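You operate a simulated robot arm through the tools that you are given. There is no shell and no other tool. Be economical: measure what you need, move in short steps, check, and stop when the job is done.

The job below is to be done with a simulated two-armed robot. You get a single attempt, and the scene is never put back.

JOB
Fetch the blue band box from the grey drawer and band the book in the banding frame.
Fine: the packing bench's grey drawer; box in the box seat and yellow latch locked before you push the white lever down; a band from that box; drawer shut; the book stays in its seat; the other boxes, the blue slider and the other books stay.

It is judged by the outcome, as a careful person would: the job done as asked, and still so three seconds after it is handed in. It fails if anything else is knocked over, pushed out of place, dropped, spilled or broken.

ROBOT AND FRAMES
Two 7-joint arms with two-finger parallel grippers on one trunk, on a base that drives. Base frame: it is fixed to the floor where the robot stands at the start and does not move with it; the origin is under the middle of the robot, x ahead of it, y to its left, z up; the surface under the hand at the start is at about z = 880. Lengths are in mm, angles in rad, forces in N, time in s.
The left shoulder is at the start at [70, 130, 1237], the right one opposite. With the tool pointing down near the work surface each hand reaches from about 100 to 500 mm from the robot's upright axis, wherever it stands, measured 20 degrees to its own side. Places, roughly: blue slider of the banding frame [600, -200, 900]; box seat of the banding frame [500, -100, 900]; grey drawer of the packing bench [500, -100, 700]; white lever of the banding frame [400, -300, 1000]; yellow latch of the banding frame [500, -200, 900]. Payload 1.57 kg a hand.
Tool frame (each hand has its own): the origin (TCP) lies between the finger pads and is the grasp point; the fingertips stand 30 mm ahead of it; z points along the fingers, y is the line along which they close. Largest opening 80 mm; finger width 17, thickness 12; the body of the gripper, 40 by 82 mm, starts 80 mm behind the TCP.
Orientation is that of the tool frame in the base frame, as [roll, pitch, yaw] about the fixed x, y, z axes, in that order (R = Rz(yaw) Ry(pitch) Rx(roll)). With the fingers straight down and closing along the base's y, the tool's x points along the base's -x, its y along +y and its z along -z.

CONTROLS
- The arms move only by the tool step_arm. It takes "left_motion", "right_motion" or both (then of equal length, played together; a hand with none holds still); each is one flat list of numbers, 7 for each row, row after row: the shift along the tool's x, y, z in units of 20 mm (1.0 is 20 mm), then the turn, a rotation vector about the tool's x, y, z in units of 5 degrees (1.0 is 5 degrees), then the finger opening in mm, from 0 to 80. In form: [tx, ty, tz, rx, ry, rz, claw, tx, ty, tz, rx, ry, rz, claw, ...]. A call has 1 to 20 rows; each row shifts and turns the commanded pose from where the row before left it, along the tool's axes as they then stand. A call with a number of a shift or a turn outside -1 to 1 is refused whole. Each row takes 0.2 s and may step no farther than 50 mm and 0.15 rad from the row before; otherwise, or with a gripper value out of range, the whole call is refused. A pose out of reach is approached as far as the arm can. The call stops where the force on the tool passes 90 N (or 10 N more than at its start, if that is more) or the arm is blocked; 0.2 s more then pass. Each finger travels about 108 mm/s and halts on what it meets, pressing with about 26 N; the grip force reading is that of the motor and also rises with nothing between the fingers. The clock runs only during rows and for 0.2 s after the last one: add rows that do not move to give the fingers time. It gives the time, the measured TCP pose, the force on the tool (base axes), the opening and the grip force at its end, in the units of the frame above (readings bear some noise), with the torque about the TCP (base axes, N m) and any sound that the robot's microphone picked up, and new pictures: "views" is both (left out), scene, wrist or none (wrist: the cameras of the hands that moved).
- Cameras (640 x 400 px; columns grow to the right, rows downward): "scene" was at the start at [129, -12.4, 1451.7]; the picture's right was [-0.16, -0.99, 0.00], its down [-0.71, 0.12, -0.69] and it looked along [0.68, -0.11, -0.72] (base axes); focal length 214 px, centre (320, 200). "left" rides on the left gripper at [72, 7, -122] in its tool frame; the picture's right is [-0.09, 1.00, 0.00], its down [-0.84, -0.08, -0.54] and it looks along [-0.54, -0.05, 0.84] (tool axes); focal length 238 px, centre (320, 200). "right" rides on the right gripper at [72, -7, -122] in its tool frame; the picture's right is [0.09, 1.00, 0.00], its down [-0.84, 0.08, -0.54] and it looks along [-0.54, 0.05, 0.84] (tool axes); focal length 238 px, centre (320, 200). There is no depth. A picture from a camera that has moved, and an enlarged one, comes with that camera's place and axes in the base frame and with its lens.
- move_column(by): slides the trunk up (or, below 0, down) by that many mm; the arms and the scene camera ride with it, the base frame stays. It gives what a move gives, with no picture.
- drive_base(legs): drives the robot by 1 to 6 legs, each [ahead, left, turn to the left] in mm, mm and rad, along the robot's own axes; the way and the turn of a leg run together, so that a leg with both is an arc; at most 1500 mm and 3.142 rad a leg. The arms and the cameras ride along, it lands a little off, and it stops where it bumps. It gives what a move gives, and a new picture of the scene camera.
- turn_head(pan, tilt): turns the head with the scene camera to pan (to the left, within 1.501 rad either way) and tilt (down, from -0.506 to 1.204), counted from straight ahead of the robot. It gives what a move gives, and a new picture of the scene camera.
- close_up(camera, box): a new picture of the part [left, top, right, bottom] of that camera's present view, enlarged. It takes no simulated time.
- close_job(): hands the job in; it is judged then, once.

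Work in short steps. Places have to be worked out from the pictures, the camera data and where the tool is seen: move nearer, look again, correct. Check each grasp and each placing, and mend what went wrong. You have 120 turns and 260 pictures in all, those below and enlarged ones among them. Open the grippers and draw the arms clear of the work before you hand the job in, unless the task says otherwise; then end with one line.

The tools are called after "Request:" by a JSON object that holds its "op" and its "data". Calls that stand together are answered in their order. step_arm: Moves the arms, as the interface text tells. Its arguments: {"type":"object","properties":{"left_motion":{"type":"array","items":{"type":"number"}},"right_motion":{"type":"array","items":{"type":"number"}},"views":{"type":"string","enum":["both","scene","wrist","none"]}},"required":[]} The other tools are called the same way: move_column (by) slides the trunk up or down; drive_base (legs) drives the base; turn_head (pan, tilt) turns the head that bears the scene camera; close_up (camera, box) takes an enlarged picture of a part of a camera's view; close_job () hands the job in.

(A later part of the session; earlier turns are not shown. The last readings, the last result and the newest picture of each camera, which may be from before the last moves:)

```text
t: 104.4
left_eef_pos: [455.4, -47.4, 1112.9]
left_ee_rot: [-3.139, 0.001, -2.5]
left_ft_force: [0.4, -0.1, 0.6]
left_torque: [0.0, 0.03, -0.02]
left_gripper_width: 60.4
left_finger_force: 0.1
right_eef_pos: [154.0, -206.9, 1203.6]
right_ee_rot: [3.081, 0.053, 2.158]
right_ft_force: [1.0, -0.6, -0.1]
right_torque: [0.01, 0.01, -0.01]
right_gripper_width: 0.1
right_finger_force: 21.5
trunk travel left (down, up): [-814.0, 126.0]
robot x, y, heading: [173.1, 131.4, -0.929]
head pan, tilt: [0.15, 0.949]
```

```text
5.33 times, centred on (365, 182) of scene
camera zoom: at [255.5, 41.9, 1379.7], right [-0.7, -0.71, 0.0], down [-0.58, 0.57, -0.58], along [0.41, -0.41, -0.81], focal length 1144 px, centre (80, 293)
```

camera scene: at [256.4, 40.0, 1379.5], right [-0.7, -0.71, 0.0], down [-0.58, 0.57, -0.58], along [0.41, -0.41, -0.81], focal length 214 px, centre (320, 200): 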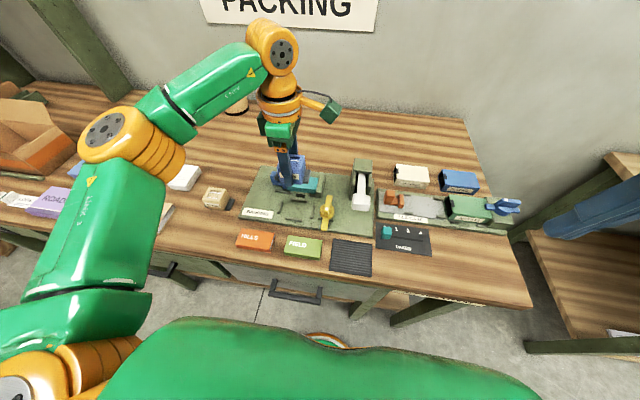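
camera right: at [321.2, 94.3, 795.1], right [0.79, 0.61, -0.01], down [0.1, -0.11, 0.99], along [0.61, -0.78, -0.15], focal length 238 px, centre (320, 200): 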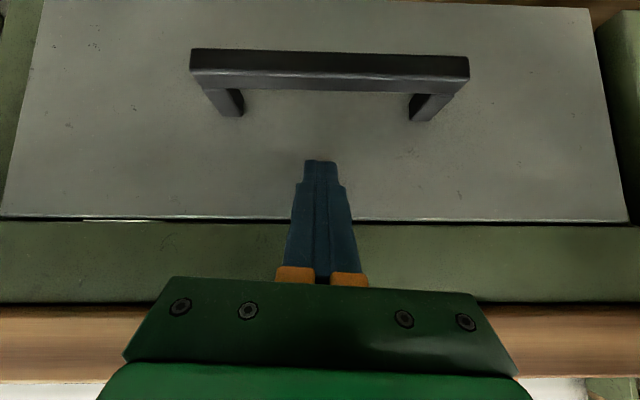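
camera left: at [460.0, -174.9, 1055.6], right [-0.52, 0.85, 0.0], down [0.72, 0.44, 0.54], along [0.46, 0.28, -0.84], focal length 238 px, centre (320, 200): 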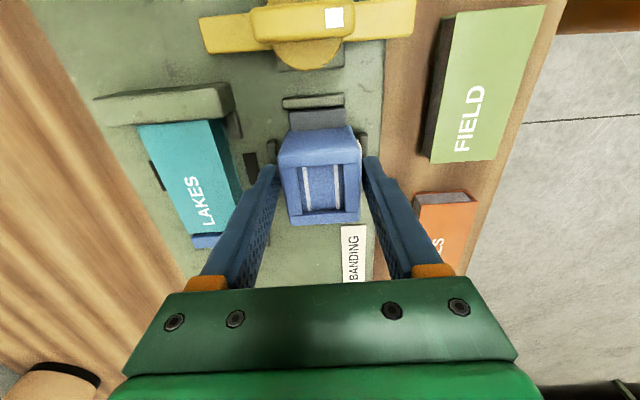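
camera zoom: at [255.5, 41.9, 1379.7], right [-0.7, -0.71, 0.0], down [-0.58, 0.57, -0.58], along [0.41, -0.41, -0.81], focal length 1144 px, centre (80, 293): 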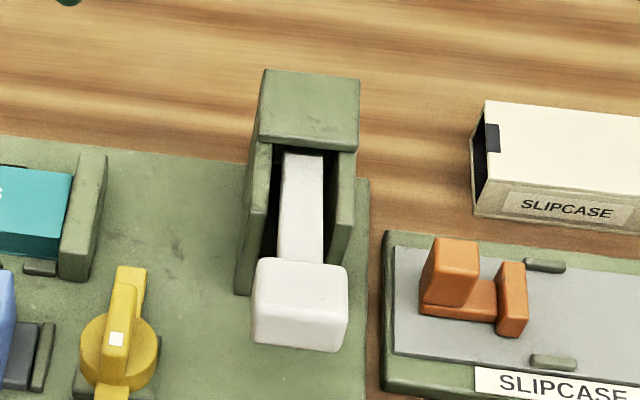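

Pivot of the latch is at ≈ [456.5, -183.5]; its fin runs fore-aft and is centred on the pivot. I turn the left hand back to lateral closing and bring it above the pivot.

Request:
{"op": "step_arm", "data": {"left_motion": [0, 0, 0, 0, 0, 1, 60, 0, 0, 0, 0, 0, 1, 60, 0, 0, 0, 0, 0, 1, 60, 0, 0, 0, 0, 0, 1, 60, 0, 0, 0, 0, 0, 1, 60, 0, 0, 0, 0, 0, 1, 60, 0, 0, 0, 0, 0, 1, 60, 0, 0, 0, 0, 0, 1, 60, 0, 0, 0, 0, 0, 1, 60, 0, 0, 0, 0, 0, 1, 60, 0, 0, 0, 0, 0, 1, 60, 0, 0, 0, 0, 0, 1, 60, 0, 0, 0, 0, 0, 1, 60, 0, 0, 0, 0, 0, 1, 60, 0, 0, 0, 0, 0, 1, 60, 0, 0, 0, 0, 0, 1, 60, 0, 0, 0, 0, 0, 1, 60, 0, 0, 0, 0, 0, 1, 60], "views": "none"}}

Request:
{"op": "step_arm", "data": {"left_motion": [-0.914, -0.672, 0.6, 0, 0, 0, 50, -0.914, -0.672, 0.6, 0, 0, 0, 50, -0.914, -0.672, 0.6, 0, 0, 0, 50, -0.914, -0.672, 0.6, 0, 0, 0, 50, -0.914, -0.672, 0.6, 0, 0, 0, 50, -0.914, -0.672, 0.6, 0, 0, 0, 50]}}

```text
t: 108.2
left_eef_pos: [455.1, -47.6, 1113.5]
left_ee_rot: [-3.14, 0.002, 2.212]
left_ft_force: [0.3, 0.6, 1.0]
left_torque: [-0.01, -0.04, -0.03]
left_gripper_width: 59.8
left_finger_force: 0.1
right_eef_pos: [153.1, -206.8, 1203.4]
right_ee_rot: [3.078, 0.052, 2.162]
right_ft_force: [-0.8, 0.5, -0.1]
right_torque: [-0.05, 0.0, -0.01]
right_gripper_width: 0.0
right_finger_force: 20.6
trunk travel left (down, up): [-814.0, 126.0]
robot x, y, heading: [174.4, 129.1, -0.934]
head pan, tilt: [0.15, 0.949]
```

```text
t: 109.6
left_eef_pos: [456.6, -184.8, 1041.5]
left_ee_rot: [-3.14, 0.003, 2.214]
left_ft_force: [-1.5, 0.0, -0.3]
left_torque: [0.01, 0.0, 0.03]
left_gripper_width: 50.0
left_finger_force: 0.1
right_eef_pos: [154.3, -207.5, 1202.6]
right_ee_rot: [3.081, 0.052, 2.161]
right_ft_force: [-1.1, 0.2, -0.2]
right_torque: [0.0, 0.03, -0.02]
right_gripper_width: 0.1
right_finger_force: 21.3
trunk travel left (down, up): [-814.0, 126.0]
robot x, y, heading: [173.7, 132.3, -0.929]
head pan, tilt: [0.15, 0.949]
camera scene: at [255.2, 40.1, 1379.6], right [-0.7, -0.71, 0.0], down [-0.58, 0.57, -0.58], along [0.41, -0.41, -0.81], focal length 214 px, centre (320, 200)
camera left: at [419.5, -123.6, 1162.8], right [0.85, 0.52, 0.0], down [0.44, -0.72, 0.54], along [0.28, -0.46, -0.84], focal length 238 px, centre (320, 200)
```

scene: 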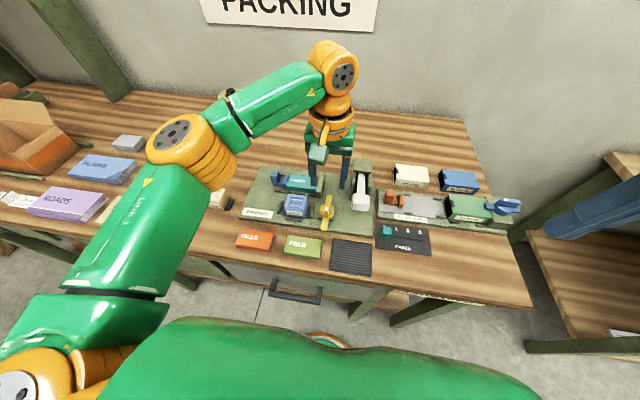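
left: 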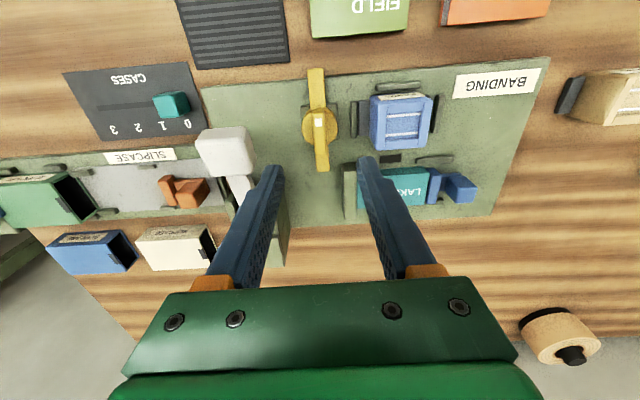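

Lever head is at z≈972, 77 mm right of the pivot, so there's room for the fingers. I zoom on the latch from this hand.

Request:
{"op": "close_up", "data": {"camera": "left", "box": [270, 50, 370, 190]}}

Request:
{"op": "step_arm", "data": {"left_motion": [0, 0, 1, 0, 0, 0, 50, 0, 0, 1, 0, 0, 0, 50], "views": "wrist"}}

Request:
{"op": "close_up", "data": {"camera": "left", "box": [240, 50, 400, 190]}}

```text
2.86 times, centred on (320, 120) of left
camera zoom: at [419.5, -123.6, 1162.8], right [0.85, 0.52, 0.0], down [0.44, -0.72, 0.54], along [0.28, -0.46, -0.84], focal length 681 px, centre (320, 429)
```

zoom: 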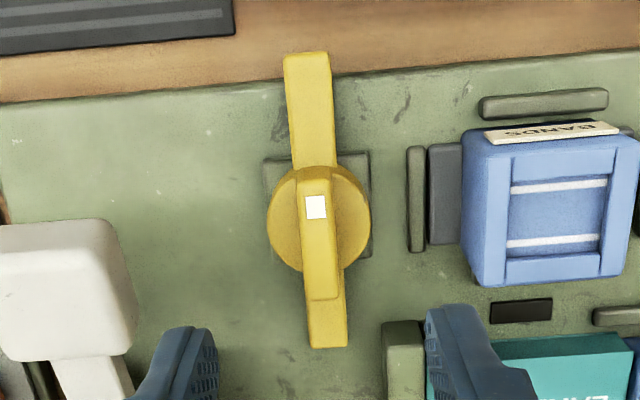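

```text
t: 110.2
left_eef_pos: [457.4, -183.7, 1001.3]
left_ee_rot: [-3.139, 0.003, 2.214]
left_ft_force: [0.5, 0.1, 0.0]
left_torque: [0.01, -0.02, -0.01]
left_gripper_width: 49.7
left_finger_force: 0.1
right_eef_pos: [153.7, -207.9, 1202.9]
right_ee_rot: [3.078, 0.052, 2.161]
right_ft_force: [-0.2, -0.1, -0.2]
right_torque: [-0.01, 0.03, 0.05]
right_gripper_width: 0.1
right_finger_force: 21.6
trunk travel left (down, up): [-814.0, 126.0]
robot x, y, heading: [175.8, 131.1, -0.93]
head pan, tilt: [0.15, 0.949]
camera left: at [420.3, -123.6, 1122.6], right [0.85, 0.52, 0.0], down [0.44, -0.72, 0.54], along [0.28, -0.46, -0.84], focal length 238 px, centre (320, 200)
```

left: 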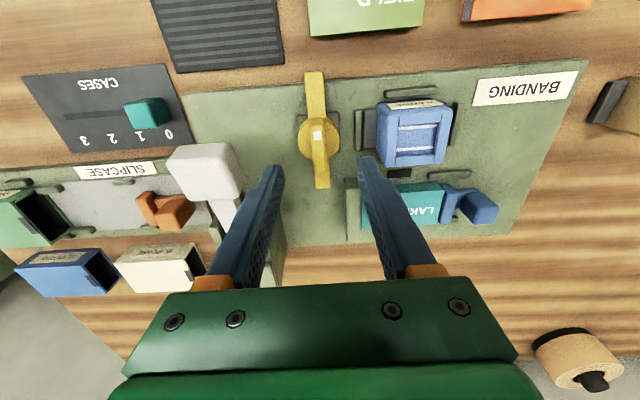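

```text
2.86 times, centred on (320, 120) of left
camera zoom: at [420.3, -123.6, 1122.6], right [0.85, 0.52, 0.0], down [0.44, -0.72, 0.54], along [0.28, -0.46, -0.84], focal length 681 px, centre (320, 429)
```

zoom: 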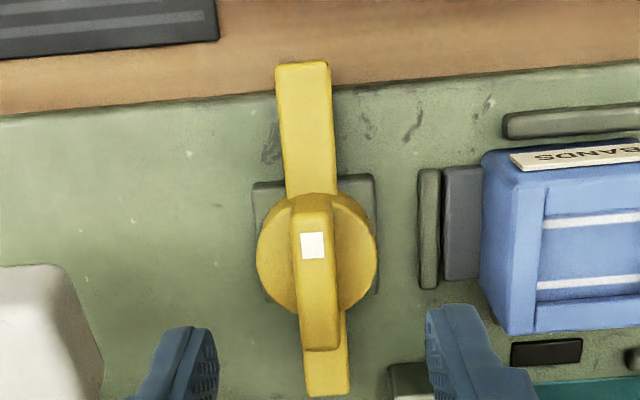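

Fin top is at z≈931, centred under the TCP. I descend 52 mm to straddle the fin and close on it.

Request:
{"op": "step_arm", "data": {"left_motion": [0, 0, 1, 0, 0, 0, 40, 0, 0, 1, 0, 0, 0, 36, 0, 0, 0.6, 0, 0, 0, 36, 0, 0, 0, 0, 0, 0, 36], "views": "wrist"}}

Request:
{"op": "close_up", "data": {"camera": "scene", "box": [290, 170, 370, 230]}}

```text
t: 111.2
left_eef_pos: [456.7, -183.6, 949.9]
left_ee_rot: [-3.142, 0.003, 2.213]
left_ft_force: [0.9, 0.6, 0.3]
left_torque: [-0.01, 0.0, 0.02]
left_gripper_width: 35.9
left_finger_force: 0.1
right_eef_pos: [153.6, -206.9, 1203.3]
right_ee_rot: [3.079, 0.054, 2.161]
right_ft_force: [-0.1, 0.2, 0.2]
right_torque: [0.03, 0.03, 0.02]
right_gripper_width: 0.0
right_finger_force: 21.1
trunk travel left (down, up): [-814.0, 126.0]
robot x, y, heading: [174.1, 129.7, -0.929]
head pan, tilt: [0.15, 0.949]
camera left: at [420.3, -123.2, 1071.2], right [0.85, 0.52, 0.0], down [0.44, -0.71, 0.54], along [0.28, -0.46, -0.84], focal length 238 px, centre (320, 200)
```

left: 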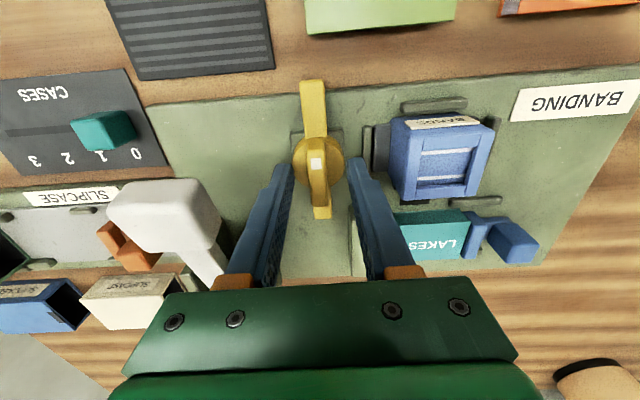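

```text
6.67 times, centred on (330, 200) of scene
camera zoom: at [255.6, 41.3, 1379.6], right [-0.7, -0.71, 0.0], down [-0.58, 0.57, -0.58], along [0.41, -0.41, -0.81], focal length 1430 px, centre (253, 200)
```

zoom: 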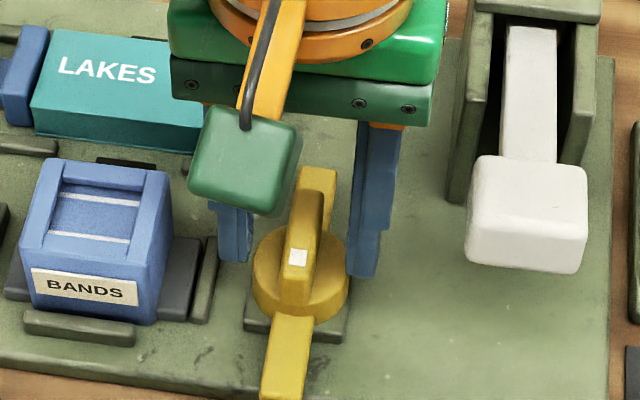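

Fingers straddle the fin. I lower 5 mm more and grip.

Request:
{"op": "step_arm", "data": {"left_motion": [0, 0, 0.25, 0, 0, 0, 36, 0, 0, 0, 0, 0, 0, 20, 0, 0, 0, 0, 0, 0, 8, 0, 0, 0, 0, 0, 0, 8, 0, 0, 0, 0, 0, 0, 8], "views": "wrist"}}

```text
t: 112.4
left_eef_pos: [455.8, -181.7, 947.2]
left_ee_rot: [-3.138, 0.009, 2.213]
left_ft_force: [5.1, -3.2, 32.1]
left_torque: [-0.07, -0.09, -0.03]
left_gripper_width: 18.1
left_finger_force: 5.7
right_eef_pos: [151.7, -204.0, 1204.8]
right_ee_rot: [3.08, 0.056, 2.159]
right_ft_force: [-0.7, -0.2, 0.5]
right_torque: [0.01, -0.03, -0.01]
right_gripper_width: 0.0
right_finger_force: 21.1
trunk travel left (down, up): [-814.0, 126.0]
robot x, y, heading: [172.7, 130.5, -0.934]
head pan, tilt: [0.15, 0.949]
camera left: at [418.0, -120.1, 1068.4], right [0.85, 0.52, 0.0], down [0.44, -0.71, 0.55], along [0.29, -0.47, -0.84], focal length 238 px, centre (320, 200)
```

left: 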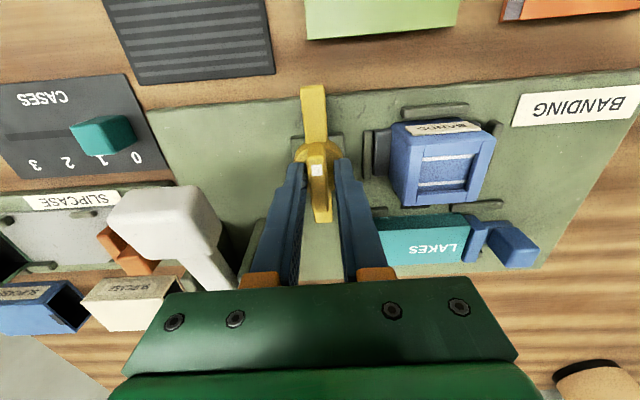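

Tips touched the disc (32 N). I raise 5 mm and finish closing.

Request:
{"op": "step_arm", "data": {"left_motion": [0, 0, -0.22, 0, 0, 0, 5, 0, 0, 0, 0, 0, 0, 5, 0, 0, 0, 0, 0, 0, 5], "views": "wrist"}}

```text
t: 113.2
left_eef_pos: [454.8, -182.4, 946.6]
left_ee_rot: [3.141, -0.002, 2.212]
left_ft_force: [-11.3, 10.5, -24.4]
left_torque: [0.2, 0.19, -0.46]
left_gripper_width: 11.8
left_finger_force: 29.4
right_eef_pos: [152.8, -207.8, 1203.3]
right_ee_rot: [3.08, 0.053, 2.161]
right_ft_force: [-0.7, 0.2, 0.3]
right_torque: [0.03, 0.01, 0.0]
right_gripper_width: 0.0
right_finger_force: 21.4
trunk travel left (down, up): [-814.0, 126.0]
robot x, y, heading: [175.0, 133.0, -0.932]
head pan, tilt: [0.15, 0.949]
camera left: at [418.2, -122.6, 1069.5], right [0.85, 0.52, 0.0], down [0.44, -0.72, 0.54], along [0.28, -0.46, -0.84], focal length 238 px, centre (320, 200)
```

left: 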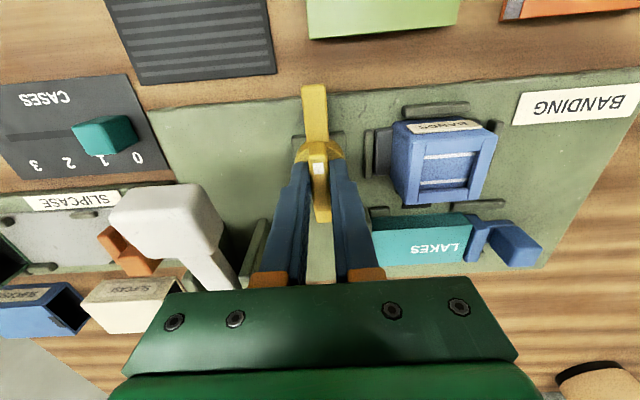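

Fin gripped (11.8 mm). I try a small clockwise turn (mark toward the box), 15°, and feel the torque.

Request:
{"op": "step_arm", "data": {"left_motion": [0, 0, 0, 0, 0, 1, 5, 0, 0, 0, 0, 0, 1, 5, 0, 0, 0, 0, 0, 1, 5], "views": "wrist"}}

```text
t: 114.0
left_eef_pos: [455.7, -183.2, 948.9]
left_ee_rot: [-3.139, 0.001, 1.949]
left_ft_force: [-12.2, 11.4, -23.7]
left_torque: [0.34, 0.09, 0.02]
left_gripper_width: 11.7
left_finger_force: 29.0
right_eef_pos: [154.0, -207.8, 1203.6]
right_ee_rot: [3.078, 0.051, 2.161]
right_ft_force: [1.1, 0.8, 0.4]
right_torque: [0.0, 0.0, 0.03]
right_gripper_width: 0.0
right_finger_force: 21.4
trunk travel left (down, up): [-814.0, 126.0]
robot x, y, heading: [172.7, 132.7, -0.933]
head pan, tilt: [0.15, 0.949]
camera left: at [436.0, -115.4, 1070.9], right [0.96, 0.28, 0.0], down [0.24, -0.8, 0.54], along [0.15, -0.52, -0.84], focal length 238 px, centre (320, 200)
```

left: 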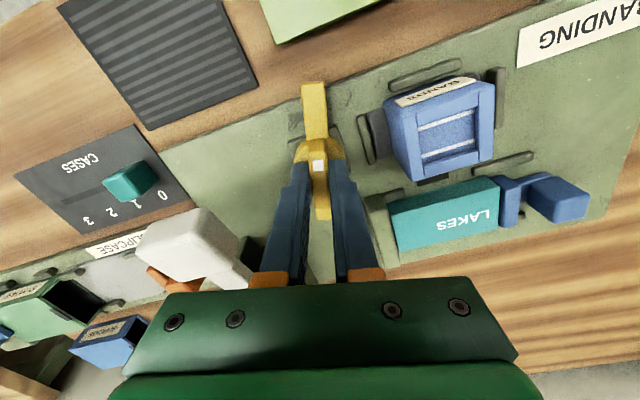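

It turns freely with no resisting torque. I continue clockwise another 60°.

Request:
{"op": "step_arm", "data": {"left_motion": [0, 0, 0, 0, 0, 1, 5, 0, 0, 0, 0, 0, 1, 5, 0, 0, 0, 0, 0, 1, 5, 0, 0, 0, 0, 0, 1, 5, 0, 0, 0, 0, 0, 1, 5, 0, 0, 0, 0, 0, 1, 5, 0, 0, 0, 0, 0, 1, 5, 0, 0, 0, 0, 0, 1, 5, 0, 0, 0, 0, 0, 1, 5, 0, 0, 0, 0, 0, 1, 5, 0, 0, 0, 0, 0, 1, 5, 0, 0, 0, 0, 0, 1, 5]}}

```text
t: 116.1
left_eef_pos: [458.3, -168.9, 948.0]
left_ee_rot: [3.122, 0.033, 1.267]
left_ft_force: [8.1, -6.4, -0.3]
left_torque: [-0.07, -0.13, 0.06]
left_gripper_width: 15.1
left_finger_force: 5.7
left hand out of reach, approached as far as the arm can: row 8, 9
right_eef_pos: [156.2, -209.7, 1202.6]
right_ee_rot: [3.081, 0.048, 2.158]
right_ft_force: [-0.6, -0.2, 0.3]
right_torque: [-0.01, -0.03, 0.0]
right_gripper_width: 0.0
right_finger_force: 20.9
trunk travel left (down, up): [-814.0, 126.0]
robot x, y, heading: [175.9, 130.7, -0.935]
head pan, tilt: [0.15, 0.949]
stopped in row 10 (left hand): the force on the tool passed its limit at 98 N (the readings are from after the stop); the commanded pose is now the measured one
camera scene: at [259.6, 38.3, 1379.0], right [-0.7, -0.71, 0.0], down [-0.58, 0.57, -0.58], along [0.41, -0.41, -0.81], focal length 214 px, centre (320, 200)
camera left: at [485.1, -99.1, 1066.9], right [0.92, -0.38, 0.02], down [-0.33, -0.76, 0.57], along [-0.2, -0.53, -0.82], focal length 238 px, centre (320, 200)
```

scene: 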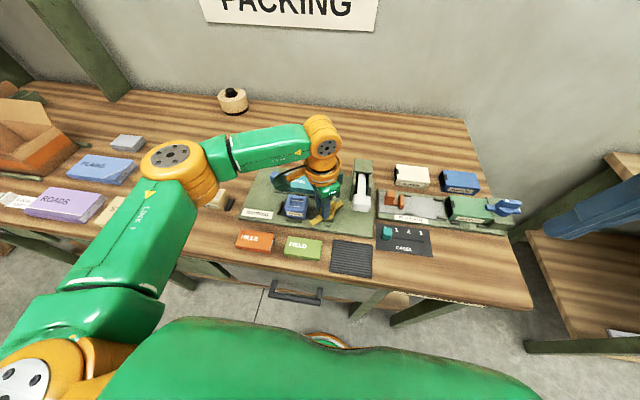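
left: 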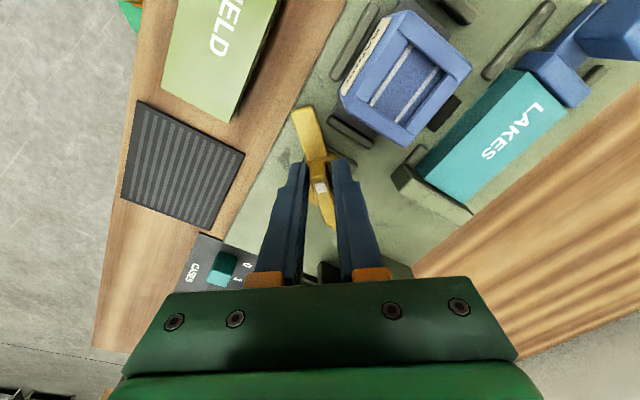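

The left wrist hit its limit about halfway (~45°). I release, lift and withdraw the left hand; the right arm will finish the turn.

Request:
{"op": "step_arm", "data": {"left_motion": [0, 0, 0, 0, 0, 0, 40, 0, 0, 0, 0, 0, 0, 40, 0, 0, -1, 0, 0, 0, 40, 0, 0, -1, 0, 0, 0, 40, 0, 0, -1, 0, 0, 0, 40, 0, 0, -1, 0, 0, 0, 40, 0, 0, -1, 0, 0, -1, 40, 0, 0, -1, 0, 0, -1, 40, 0, 0, -1, 0, 0, -1, 40, 0, 0, -1, 0, 0, -1, 40, 0, 0, -1, 0, 0, -1, 40, 0, 0, 0, 0, 0, -1, 40, 0, 0, 0, 0, 0, -1, 40, 0, 0, 0, 0, 0, -1, 40, 0, 0, 0, 0, 0, -1, 40, 0, 0, 0, 0, 0, -1, 40, 0, 0, 0, 0, 0, -1, 40], "views": "scene"}}

Request:
{"op": "step_arm", "data": {"left_motion": [1, 1, 0, 0, 0, 0, 40, 1, 1, 0, 0, 0, 0, 40, 1, 1, 0, 0, 0, 0, 40, 1, 1, 0, 0, 0, 0, 40, 1, 1, 0, 0, 0, 0, 40, 1, 1, 0, 0, 0, 0, 40], "views": "scene"}}

Request:
{"op": "close_up", "data": {"camera": "scene", "box": [265, 165, 375, 240]}}

```text
t: 119.7
left_eef_pos: [454.2, -160.8, 1127.8]
left_ee_rot: [-3.126, 0.035, 2.226]
left_ft_force: [-0.1, 0.0, -0.3]
left_torque: [0.01, 0.01, 0.0]
left_gripper_width: 40.0
left_finger_force: 0.2
right_eef_pos: [154.5, -208.7, 1203.1]
right_ee_rot: [3.078, 0.052, 2.157]
right_ft_force: [0.1, 0.0, 0.0]
right_torque: [0.01, 0.04, 0.02]
right_gripper_width: 0.0
right_finger_force: 20.9
trunk travel left (down, up): [-814.0, 126.0]
robot x, y, heading: [174.0, 130.2, -0.932]
head pan, tilt: [0.15, 0.949]
camera scene: at [256.2, 40.0, 1379.6], right [-0.7, -0.71, 0.0], down [-0.58, 0.57, -0.58], along [0.41, -0.41, -0.81], focal length 214 px, centre (320, 200)
```

scene: 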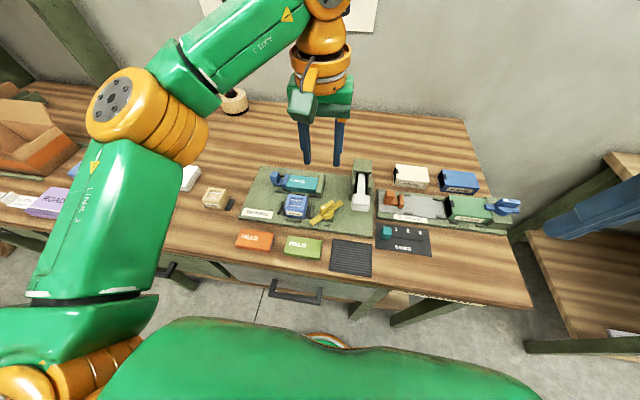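

```text
t: 121.1
left_eef_pos: [475.9, 9.0, 1122.0]
left_ee_rot: [-3.125, 0.037, 2.227]
left_ft_force: [-0.6, 0.0, 0.0]
left_torque: [-0.01, -0.02, -0.02]
left_gripper_width: 39.9
left_finger_force: 0.0
right_eef_pos: [154.7, -206.5, 1204.7]
right_ee_rot: [3.08, 0.053, 2.158]
right_ft_force: [-0.1, 0.0, 0.2]
right_torque: [0.0, -0.04, -0.04]
right_gripper_width: 0.0
right_finger_force: 21.6
trunk travel left (down, up): [-814.0, 126.0]
robot x, y, heading: [178.3, 133.0, -0.933]
head pan, tilt: [0.15, 0.949]
camera scene: at [256.5, 41.7, 1379.7], right [-0.7, -0.71, 0.0], down [-0.58, 0.57, -0.58], along [0.41, -0.41, -0.81], focal length 214 px, centre (320, 200)
```

scene: 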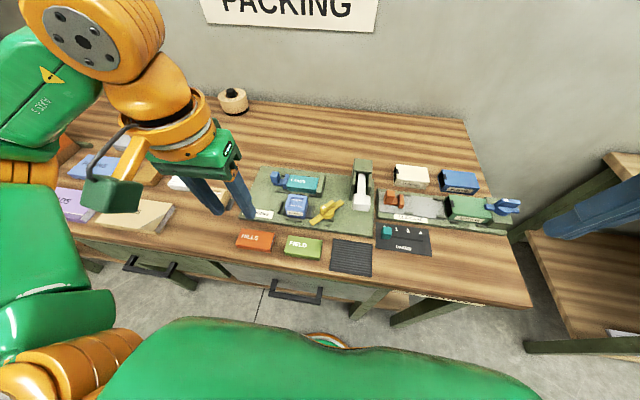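

```text
5.33 times, centred on (320, 202) of scene
camera zoom: at [256.5, 41.7, 1379.7], right [-0.7, -0.71, 0.0], down [-0.58, 0.57, -0.58], along [0.41, -0.41, -0.81], focal length 1144 px, centre (320, 187)
```

zoom: 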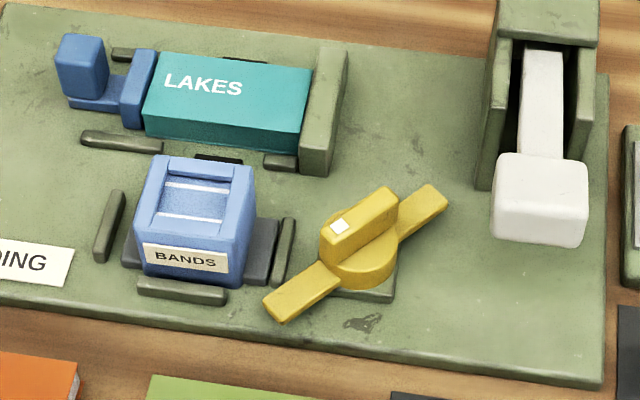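

The latch stands at ≈44° of turn. I drive left 130 mm to put it in the right arm's range, and level/turn the right hand to match the fin.

Request:
{"op": "drive_base", "data": {"legs": [[0, 130, 0]]}}

Request:
{"op": "step_arm", "data": {"right_motion": [0, 0, 0, 0.7, 0.6, 0, 40, 0, 0, 0, 0, 0, 1, 40, 0, 0, 0, 0, 0, 1, 40, 0, 0, 0, 0, 0, 1, 40, 0, 0, 0, 0, 0, 1, 40, 0, 0, 0, 0, 0, 1, 40, 0, 0, 0, 0, 0, 1, 40, 0, 0, 0, 0, 0, 1, 40, 0, 0, 0, 0, 0, 1, 40], "views": "none"}}

```text
t: 122.4
left_eef_pos: [575.9, 82.6, 1121.9]
left_ee_rot: [-3.13, 0.034, 2.227]
left_ft_force: [0.1, -0.1, 0.1]
left_torque: [0.03, 0.02, 0.02]
left_gripper_width: 39.9
left_finger_force: 0.0
right_eef_pos: [256.0, -132.8, 1203.1]
right_ee_rot: [3.076, 0.051, 2.158]
right_ft_force: [0.0, -0.6, 0.0]
right_torque: [-0.02, -0.04, -0.01]
right_gripper_width: 0.0
right_finger_force: 21.1
trunk travel left (down, up): [-814.0, 126.0]
robot x, y, heading: [282.6, 206.2, -0.931]
head pan, tilt: [0.15, 0.949]
camera scene: at [356.9, 114.8, 1379.7], right [-0.71, -0.71, 0.0], down [-0.57, 0.57, -0.58], along [0.41, -0.41, -0.81], focal length 214 px, centre (320, 200)
```

scene: 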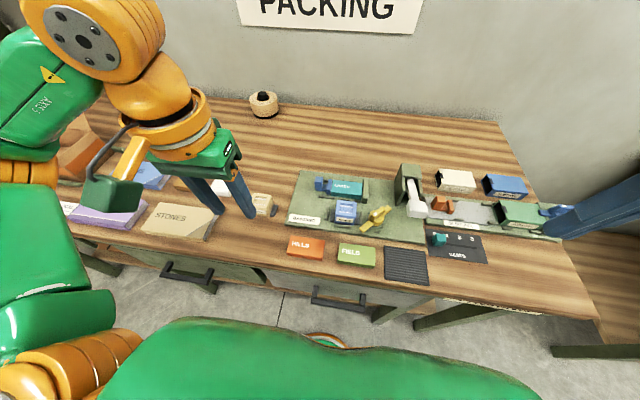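

```text
t: 124.4
left_eef_pos: [577.9, 83.6, 1123.6]
left_ee_rot: [-3.125, 0.036, 2.225]
left_ft_force: [0.6, -0.8, -0.5]
left_torque: [0.0, 0.02, 0.02]
left_gripper_width: 40.1
left_finger_force: 0.0
right_eef_pos: [258.9, -131.5, 1202.4]
right_ee_rot: [-3.141, -0.002, 1.461]
right_ft_force: [0.7, 0.8, -0.2]
right_torque: [0.0, 0.0, 0.0]
right_gripper_width: 40.1
right_finger_force: 0.1
trunk travel left (down, up): [-814.0, 126.0]
robot x, y, heading: [279.4, 208.6, -0.935]
head pan, tilt: [0.15, 0.949]
```

Right hand matches the fin angle. I move it above the pivot at z≈1060.

Request:
{"op": "step_arm", "data": {"right_motion": [-0.15, 1, 0, 0, 0, 0, 40, -0.15, 1, 0, 0, 0, 0, 40, -0.15, 1, 0, 0, 0, 0, 40, -0.15, 1, 0, 0, 0, 0, 40, -0.15, 1, 0, 0, 0, 0, 40, -0.15, 1, 0.5, 0, 0, 0, 40, -0.15, 1, 1, 0, 0, 0, 40, -0.15, 1, 1, 0, 0, 0, 40, -0.15, 1, 1, 0, 0, 0, 40, -0.15, 1, 1, 0, 0, 0, 40, 0, 0, 1, 0, 0, 0, 40, 0, 0, 1, 0, 0, 0, 40], "views": "wrist"}}

Request:
{"op": "close_up", "data": {"camera": "right", "box": [220, 40, 420, 190]}}

```text
t: 127.0
left_eef_pos: [578.0, 84.0, 1122.6]
left_ee_rot: [-3.126, 0.035, 2.226]
left_ft_force: [0.4, 0.2, 0.4]
left_torque: [0.01, 0.02, -0.01]
left_gripper_width: 40.2
left_finger_force: 0.0
right_eef_pos: [452.5, -183.0, 1072.7]
right_ee_rot: [3.141, -0.001, 1.464]
right_ft_force: [0.0, -0.5, 0.7]
right_torque: [-0.01, 0.03, 0.01]
right_gripper_width: 40.1
right_finger_force: 0.1
trunk travel left (down, up): [-814.0, 126.0]
robot x, y, heading: [274.8, 209.0, -0.936]
head pan, tilt: [0.15, 0.949]
camera right: at [453.6, -111.8, 1195.6], right [1.0, -0.02, 0.0], down [-0.01, -0.84, 0.54], along [-0.01, -0.54, -0.84], focal length 238 px, centre (320, 200)
```

right: 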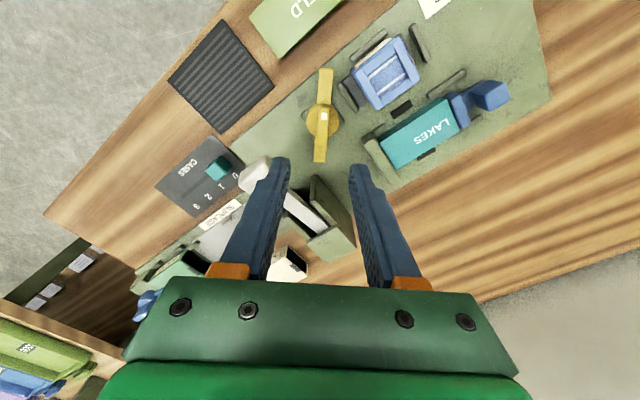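

```text
2.67 times, centred on (320, 115) of right
camera zoom: at [453.6, -111.8, 1195.6], right [1.0, -0.02, 0.0], down [-0.01, -0.84, 0.54], along [-0.01, -0.54, -0.84], focal length 636 px, centre (320, 427)
```

zoom: 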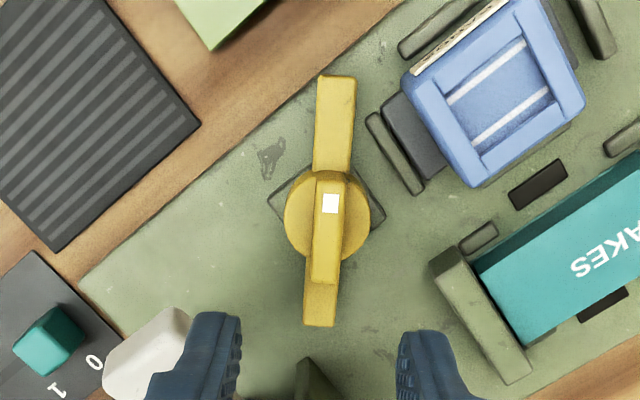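

The fin is aligned with the hand, 3 mm off in y. I correct and descend to straddle it, then grip.

Request:
{"op": "step_arm", "data": {"right_motion": [0, 0.16, 1, 0, 0, 0, 40, 0, 0, 1, 0, 0, 0, 40, 0, 0, 1, 0, 0, 0, 40, 0, 0, 1, 0, 0, 0, 36, 0, 0, 1, 0, 0, 0, 36, 0, 0, 1, 0, 0, 0, 36], "views": "wrist"}}

```text
t: 128.4
left_eef_pos: [578.2, 83.3, 1121.6]
left_ee_rot: [-3.126, 0.034, 2.225]
left_ft_force: [0.0, -0.3, 0.7]
left_torque: [0.04, -0.03, -0.02]
left_gripper_width: 39.9
left_finger_force: 0.2
right_eef_pos: [456.6, -182.8, 952.2]
right_ee_rot: [-3.141, 0.001, 1.465]
right_ft_force: [-0.5, 0.2, -0.8]
right_torque: [0.01, -0.01, 0.02]
right_gripper_width: 35.9
right_finger_force: 0.1
trunk travel left (down, up): [-814.0, 126.0]
robot x, y, heading: [281.8, 209.7, -0.933]
head pan, tilt: [0.15, 0.949]
camera right: at [457.9, -112.3, 1075.4], right [1.0, -0.02, 0.0], down [-0.01, -0.84, 0.54], along [-0.01, -0.54, -0.84], focal length 238 px, centre (320, 200)
```

right: 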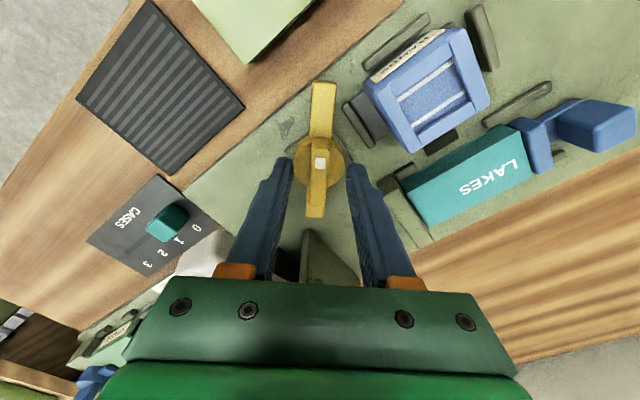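

Fin is centred between the fingers; I close and turn 20° clockwise as a test.

Request:
{"op": "step_arm", "data": {"right_motion": [0, 0, 0.1, 0, 0, 0, 20, 0, 0, 0, 0, 0, 0, 5, 0, 0, 0, 0, 0, 0, 5, 0, 0, 0, 0, 0, 0, 5, 0, 0, 0, 0, 0, 1, 5, 0, 0, 0, 0, 0, 1, 5, 0, 0, 0, 0, 0, 1, 5, 0, 0, 0, 0, 0, 1, 5], "views": "wrist"}}

```text
t: 130.2
left_eef_pos: [577.6, 84.2, 1122.3]
left_ee_rot: [-3.125, 0.033, 2.225]
left_ft_force: [0.6, 0.4, 0.1]
left_torque: [0.0, 0.01, 0.02]
left_gripper_width: 39.9
left_finger_force: 0.0
right_eef_pos: [456.9, -183.1, 951.2]
right_ee_rot: [-3.14, -0.001, 1.111]
right_ft_force: [-2.7, 3.7, -8.6]
right_torque: [-0.39, 0.15, 0.01]
right_gripper_width: 11.9
right_finger_force: 29.2
trunk travel left (down, up): [-814.0, 126.0]
robot x, y, heading: [277.9, 203.4, -0.933]
head pan, tilt: [0.15, 0.949]
camera right: at [482.3, -116.8, 1073.9], right [0.93, -0.36, 0.0], down [-0.3, -0.79, 0.54], along [-0.19, -0.5, -0.84], focal length 238 px, centre (320, 200)
```

right: 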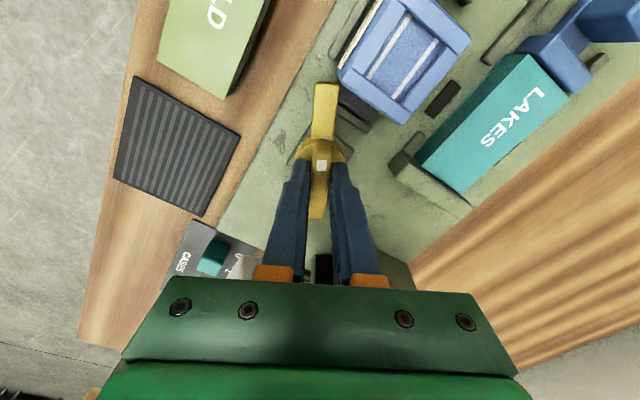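

Turning freely, tongue nearly over the flange. 25° more, watching torque and sound.

Request:
{"op": "step_arm", "data": {"right_motion": [0, 0, 0, 0, 0, 1, 5, 0, 0, 0, 0, 0, 1, 5, 0, 0, 0, 0, 0, 1, 5, 0, 0, 0, 0, 0, 1, 5, 0, 0, 0, 0, 0, 1, 5], "views": "wrist"}}

Request:
{"op": "close_up", "data": {"camera": "scene", "box": [310, 165, 420, 240]}}

```text
t: 131.4
left_eef_pos: [578.2, 83.2, 1121.8]
left_ee_rot: [-3.126, 0.034, 2.226]
left_ft_force: [0.1, -0.1, -0.3]
left_torque: [0.0, -0.04, -0.01]
left_gripper_width: 39.8
left_finger_force: 0.1
right_eef_pos: [457.4, -184.5, 951.5]
right_ee_rot: [-3.141, -0.001, 0.675]
right_ft_force: [-1.7, 2.0, -7.0]
right_torque: [0.0, -0.1, 0.02]
right_gripper_width: 11.8
right_finger_force: 29.2
trunk travel left (down, up): [-814.0, 126.0]
robot x, y, heading: [277.4, 208.4, -0.931]
head pan, tilt: [0.15, 0.949]
camera right: at [508.6, -134.3, 1073.9], right [0.69, -0.72, 0.0], down [-0.61, -0.58, 0.54], along [-0.39, -0.37, -0.84], focal length 238 px, centre (320, 200)
```

right: 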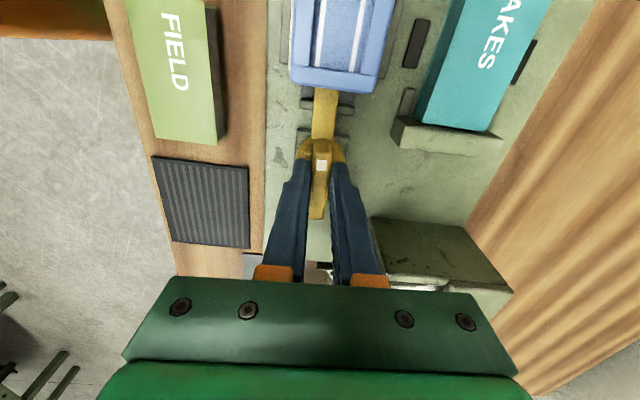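

```text
5.33 times, centred on (365, 202) of scene
camera zoom: at [360.2, 116.3, 1379.6], right [-0.71, -0.71, 0.0], down [-0.58, 0.57, -0.58], along [0.41, -0.41, -0.81], focal length 1144 px, centre (80, 187)
```

zoom: 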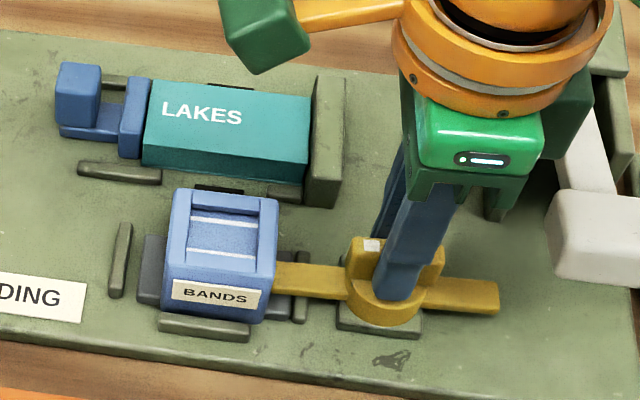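

The tongue now lies over the box's flange (~88°). I turn up to 10° more to feel for the end stop.

Request:
{"op": "step_arm", "data": {"right_motion": [0, 0, 0, 0, 0, 0.6, 5, 0, 0, 0, 0, 0, 0.6, 5, 0, 0, 0, 0, 0, 0, 5], "views": "none"}}

```text
t: 132.2
left_eef_pos: [579.1, 82.8, 1121.5]
left_ee_rot: [-3.126, 0.033, 2.226]
left_ft_force: [0.0, 1.1, -0.5]
left_torque: [0.01, -0.01, -0.01]
left_gripper_width: 39.9
left_finger_force: 0.2
right_eef_pos: [456.8, -184.0, 950.5]
right_ee_rot: [-3.139, -0.002, 0.574]
right_ft_force: [-1.9, 0.5, -5.5]
right_torque: [-0.13, -0.25, 0.58]
right_gripper_width: 12.4
right_finger_force: 29.8
trunk travel left (down, up): [-814.0, 126.0]
robot x, y, heading: [279.0, 207.8, -0.932]
head pan, tilt: [0.15, 0.949]
```

A torque of 0.58 N·m appears: the stop is reached, latch locked. I release and lift.

Request:
{"op": "step_arm", "data": {"right_motion": [0, 0, 0, 0, 0, 0, 36, 0, 0, 0, 0, 0, 0, 40, 0, 0, -1, 0, 0, 0, 40, 0, 0, -1, 0, 0, 0, 40, 0, 0, -1, 0, 0, 0, 40, 0, 0, -1, 0, 0, 0, 40, 0, 0, -1, 0, 0, 0, 40, 0, 0, -1, 0, 0, 0, 40, 0, 0, -1, 0, 0, 0, 40], "views": "wrist"}}

Request:
{"op": "close_up", "data": {"camera": "scene", "box": [310, 165, 420, 240]}}

```text
t: 134.2
left_eef_pos: [578.2, 85.5, 1121.9]
left_ee_rot: [-3.127, 0.035, 2.224]
left_ft_force: [0.1, 0.3, -0.8]
left_torque: [0.01, 0.04, 0.05]
left_gripper_width: 40.0
left_finger_force: 0.0
right_eef_pos: [457.6, -182.9, 1091.0]
right_ee_rot: [-3.14, 0.0, 0.572]
right_ft_force: [0.9, 0.1, -0.5]
right_torque: [0.03, 0.04, 0.01]
right_gripper_width: 40.1
right_finger_force: 0.0
trunk travel left (down, up): [-814.0, 126.0]
robot x, y, heading: [280.9, 205.4, -0.937]
head pan, tilt: [0.15, 0.949]
camera right: at [513.9, -138.9, 1214.7], right [0.62, -0.79, 0.0], down [-0.66, -0.52, 0.54], along [-0.43, -0.33, -0.84], focal length 238 px, centre (320, 200)
```

right: 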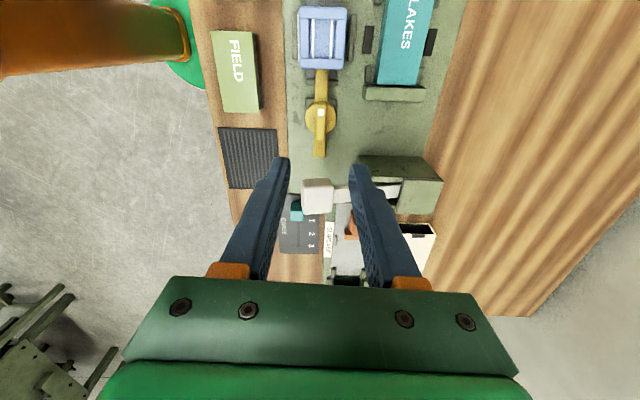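

```text
5.33 times, centred on (365, 202) of scene
camera zoom: at [360.2, 117.5, 1379.6], right [-0.71, -0.71, 0.0], down [-0.58, 0.57, -0.58], along [0.41, -0.41, -0.81], focal length 1144 px, centre (80, 187)
```

zoom: 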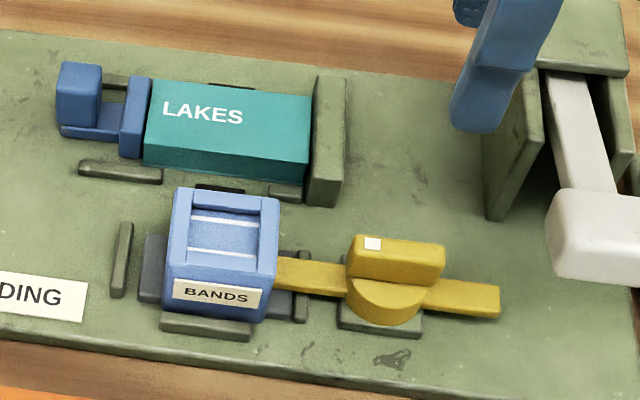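

Latch is locked across the box's flange. Next the lever: head centre ≈ [393, -228], top ≈ z 990. I turn the right hand back to the standard yaw with fingers closed and move over the head.

Request:
{"op": "step_arm", "data": {"right_motion": [0, 0, 0, 0, 0, -1, 30, 0, 0, 0, 0, 0, -1, 20, 0, 0, 0, 0, 0, -1, 10, 0, 0, 0, 0, 0, -1, 0, 0, 0, 0, 0, 0, -1, 0, 0, 0, 0, 0, 0, -1, 0, 0, 0, 0, 0, 0, -1, 0, 0, 0, 0, 0, 0, -1, 0, 0, 0, 0, 0, 0, -1, 0, 0, 0, 0, 0, 0, -1, 0, 0, 0, 0, 0, 0, -1, 0, 0, 0, 0, 0, 0, -1, 0, 0, 0, 0, 0, 0, -1, 0, 0, 0, 0, 0, 0, -1, 0, 0, 0, 0, 0, 0, -1, 0, 0, 0, 0, 0, 0, -1, 0, 0, 0, 0, 0, 0, -1, 0, 0, 0, 0, 0, 0, -1, 0, 0, 0, 0, 0, 0, -1, 0], "views": "none"}}

Request:
{"op": "step_arm", "data": {"right_motion": [0, -0.98, 0, 0, 0, 0, 0, 0, -0.98, 0, 0, 0, 0, 0, 0, -0.98, 0, 0, 0, 0, 0, 0.1, -0.98, 0, 0, 0, 0, 0]}}

Request:
{"op": "close_up", "data": {"camera": "scene", "box": [360, 130, 470, 230]}}

```text
t: 138.2
left_eef_pos: [580.8, 83.5, 1121.7]
left_ee_rot: [-3.126, 0.035, 2.226]
left_ft_force: [-0.9, -0.3, 0.8]
left_torque: [-0.01, -0.03, 0.05]
left_gripper_width: 39.9
left_finger_force: 0.1
right_eef_pos: [457.8, -183.2, 1091.4]
right_ee_rot: [3.141, 0.001, 2.232]
right_ft_force: [1.1, 0.4, -0.4]
right_torque: [0.02, 0.0, 0.0]
right_gripper_width: 0.0
right_finger_force: 21.8
trunk travel left (down, up): [-814.0, 126.0]
robot x, y, heading: [277.4, 211.2, -0.93]
head pan, tilt: [0.15, 0.949]
```

```text
t: 139.2
left_eef_pos: [577.6, 84.8, 1122.0]
left_ee_rot: [-3.125, 0.034, 2.225]
left_ft_force: [0.2, -0.1, 0.5]
left_torque: [-0.01, 0.0, 0.02]
left_gripper_width: 40.3
left_finger_force: 0.1
right_eef_pos: [392.0, -229.4, 1089.7]
right_ee_rot: [3.14, 0.0, 2.231]
right_ft_force: [0.1, 0.5, -0.4]
right_torque: [-0.01, -0.02, 0.0]
right_gripper_width: 0.0
right_finger_force: 21.3
trunk travel left (down, up): [-814.0, 126.0]
robot x, y, heading: [280.0, 208.4, -0.934]
head pan, tilt: [0.15, 0.949]
camera scene: at [359.1, 116.4, 1379.7], right [-0.71, -0.71, 0.0], down [-0.58, 0.57, -0.58], along [0.41, -0.41, -0.81], focal length 214 px, centre (320, 200)
camera right: at [342.6, -178.1, 1214.1], right [0.73, 0.68, 0.0], down [0.57, -0.61, 0.54], along [0.37, -0.39, -0.84], focal length 238 px, centre (320, 200)
```

scene: 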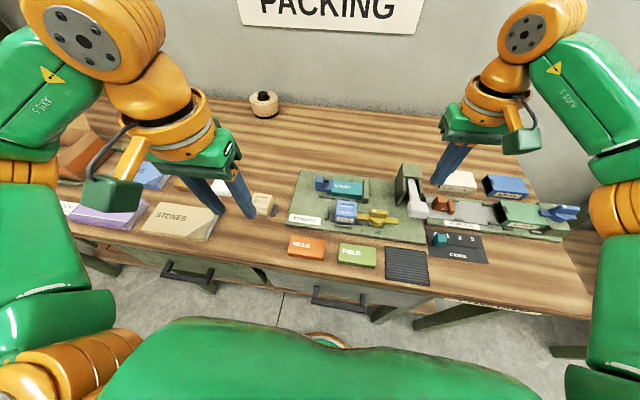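
right: 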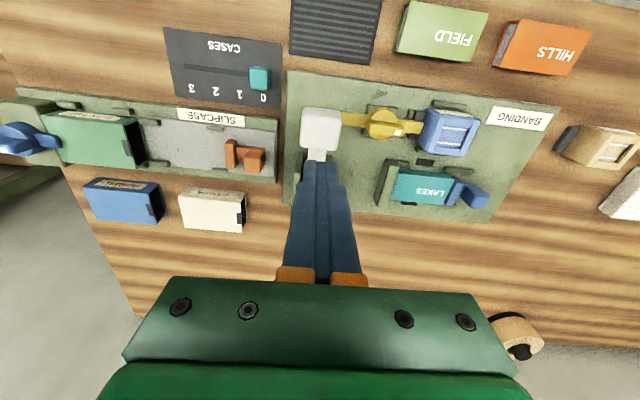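

```text
4.00 times, centred on (415, 180) of scene
camera zoom: at [359.1, 116.4, 1379.7], right [-0.71, -0.71, 0.0], down [-0.58, 0.57, -0.58], along [0.41, -0.41, -0.81], focal length 858 px, centre (-60, 280)
```

zoom: 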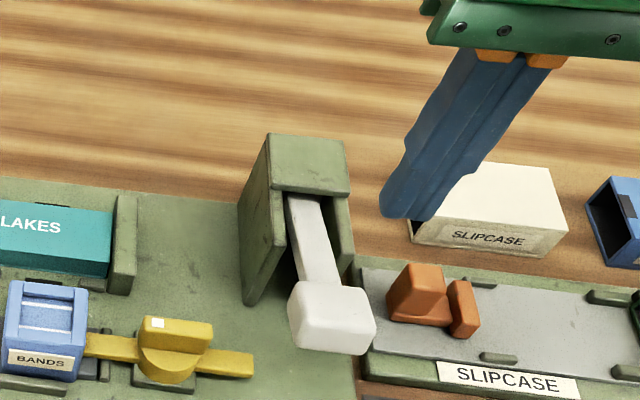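

Fingertips are over the lever head. I go down 60 mm first.

Request:
{"op": "step_arm", "data": {"right_motion": [0.2, 0, 1, 0, 0, 0, 0, 0, 0, 1, 0, 0, 0, 0, 0, 0, 1, 0, 0, 0, 0], "views": "wrist"}}

Request:
{"op": "close_up", "data": {"camera": "scene", "box": [360, 130, 470, 230]}}

```text
t: 140.0
left_eef_pos: [579.3, 84.2, 1122.2]
left_ee_rot: [-3.126, 0.036, 2.228]
left_ft_force: [-0.2, -0.2, 0.2]
left_torque: [0.01, -0.01, -0.01]
left_gripper_width: 40.1
left_finger_force: 0.1
right_eef_pos: [389.6, -225.9, 1029.8]
right_ee_rot: [3.14, 0.0, 2.231]
right_ft_force: [0.3, 0.4, -0.9]
right_torque: [0.02, -0.02, 0.0]
right_gripper_width: 0.2
right_finger_force: 21.5
trunk travel left (down, up): [-814.0, 126.0]
robot x, y, heading: [280.0, 207.3, -0.932]
head pan, tilt: [0.15, 0.949]
camera right: at [341.3, -174.1, 1153.8], right [0.73, 0.68, 0.0], down [0.57, -0.61, 0.54], along [0.37, -0.4, -0.84], focal length 238 px, centre (320, 200)
```

right: 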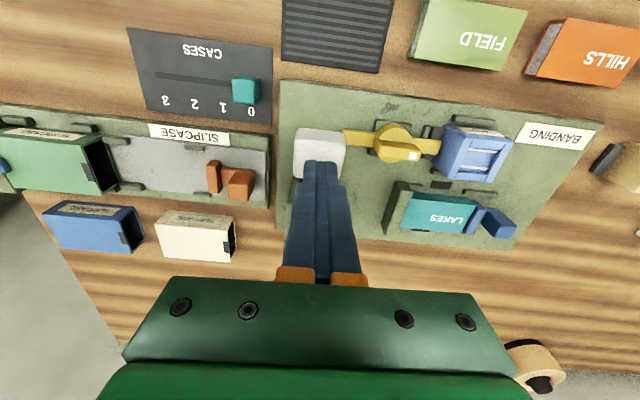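

```text
4.00 times, centred on (415, 180) of scene
camera zoom: at [360.1, 116.7, 1379.6], right [-0.71, -0.71, 0.0], down [-0.58, 0.57, -0.58], along [0.41, -0.41, -0.81], focal length 858 px, centre (-60, 280)
```

zoom: 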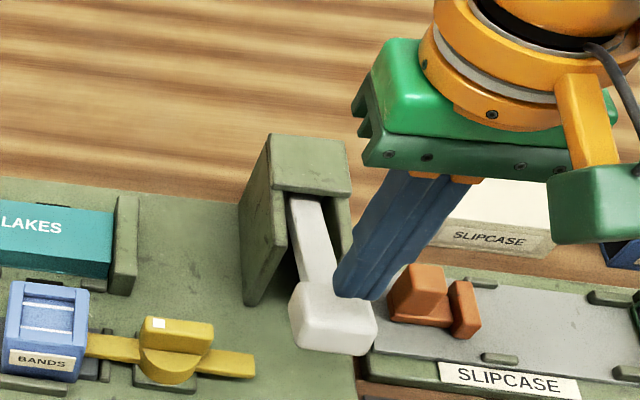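

Tips are just above the head. I press down 30 mm in small rows.

Request:
{"op": "step_arm", "data": {"right_motion": [0, 0.1, 0.5, 0, 0, 0, 0, 0, 0, 0.5, 0, 0, 0, 0, 0, 0, 0.5, 0, 0, 0, 0], "views": "wrist"}}

Request:
{"op": "close_up", "data": {"camera": "scene", "box": [330, 130, 470, 230]}}

```text
t: 140.8
left_eef_pos: [577.6, 85.3, 1121.6]
left_ee_rot: [-3.126, 0.038, 2.227]
left_ft_force: [-0.5, -0.2, -0.4]
left_torque: [-0.01, -0.03, 0.01]
left_gripper_width: 40.1
left_finger_force: 0.1
right_eef_pos: [392.7, -225.4, 1000.8]
right_ee_rot: [3.141, 0.001, 2.229]
right_ft_force: [-0.4, 1.7, 1.5]
right_torque: [0.02, 0.03, -0.01]
right_gripper_width: 0.1
right_finger_force: 21.4
trunk travel left (down, up): [-814.0, 126.0]
robot x, y, heading: [280.8, 205.9, -0.933]
head pan, tilt: [0.15, 0.949]
camera right: at [342.8, -172.7, 1123.9], right [0.73, 0.68, 0.0], down [0.57, -0.61, 0.54], along [0.37, -0.4, -0.84], focal length 238 px, centre (320, 200)
```

right: 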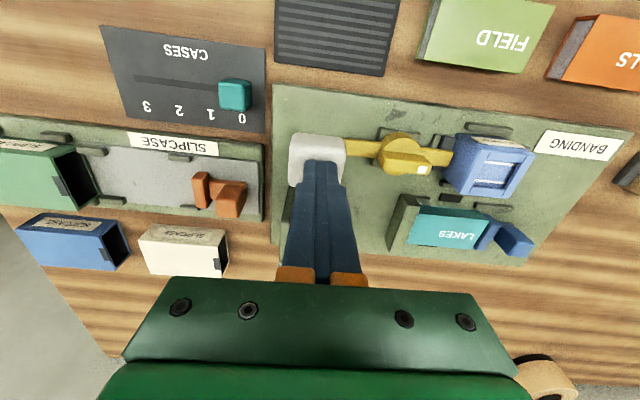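

```text
4.00 times, centred on (400, 180) of scene
camera zoom: at [359.8, 117.5, 1379.7], right [-0.71, -0.71, 0.0], down [-0.58, 0.57, -0.58], along [0.41, -0.41, -0.81], focal length 858 px, centre (0, 280)
```

zoom: 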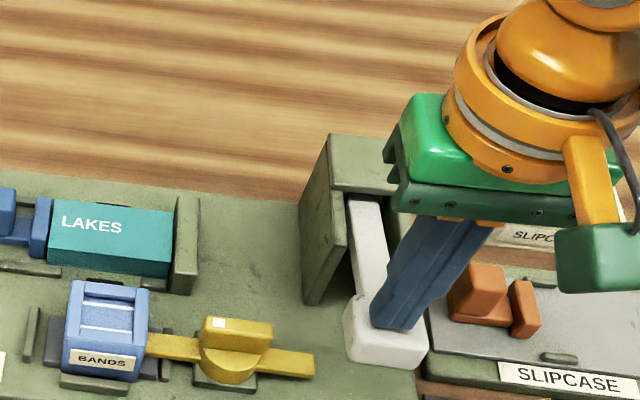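

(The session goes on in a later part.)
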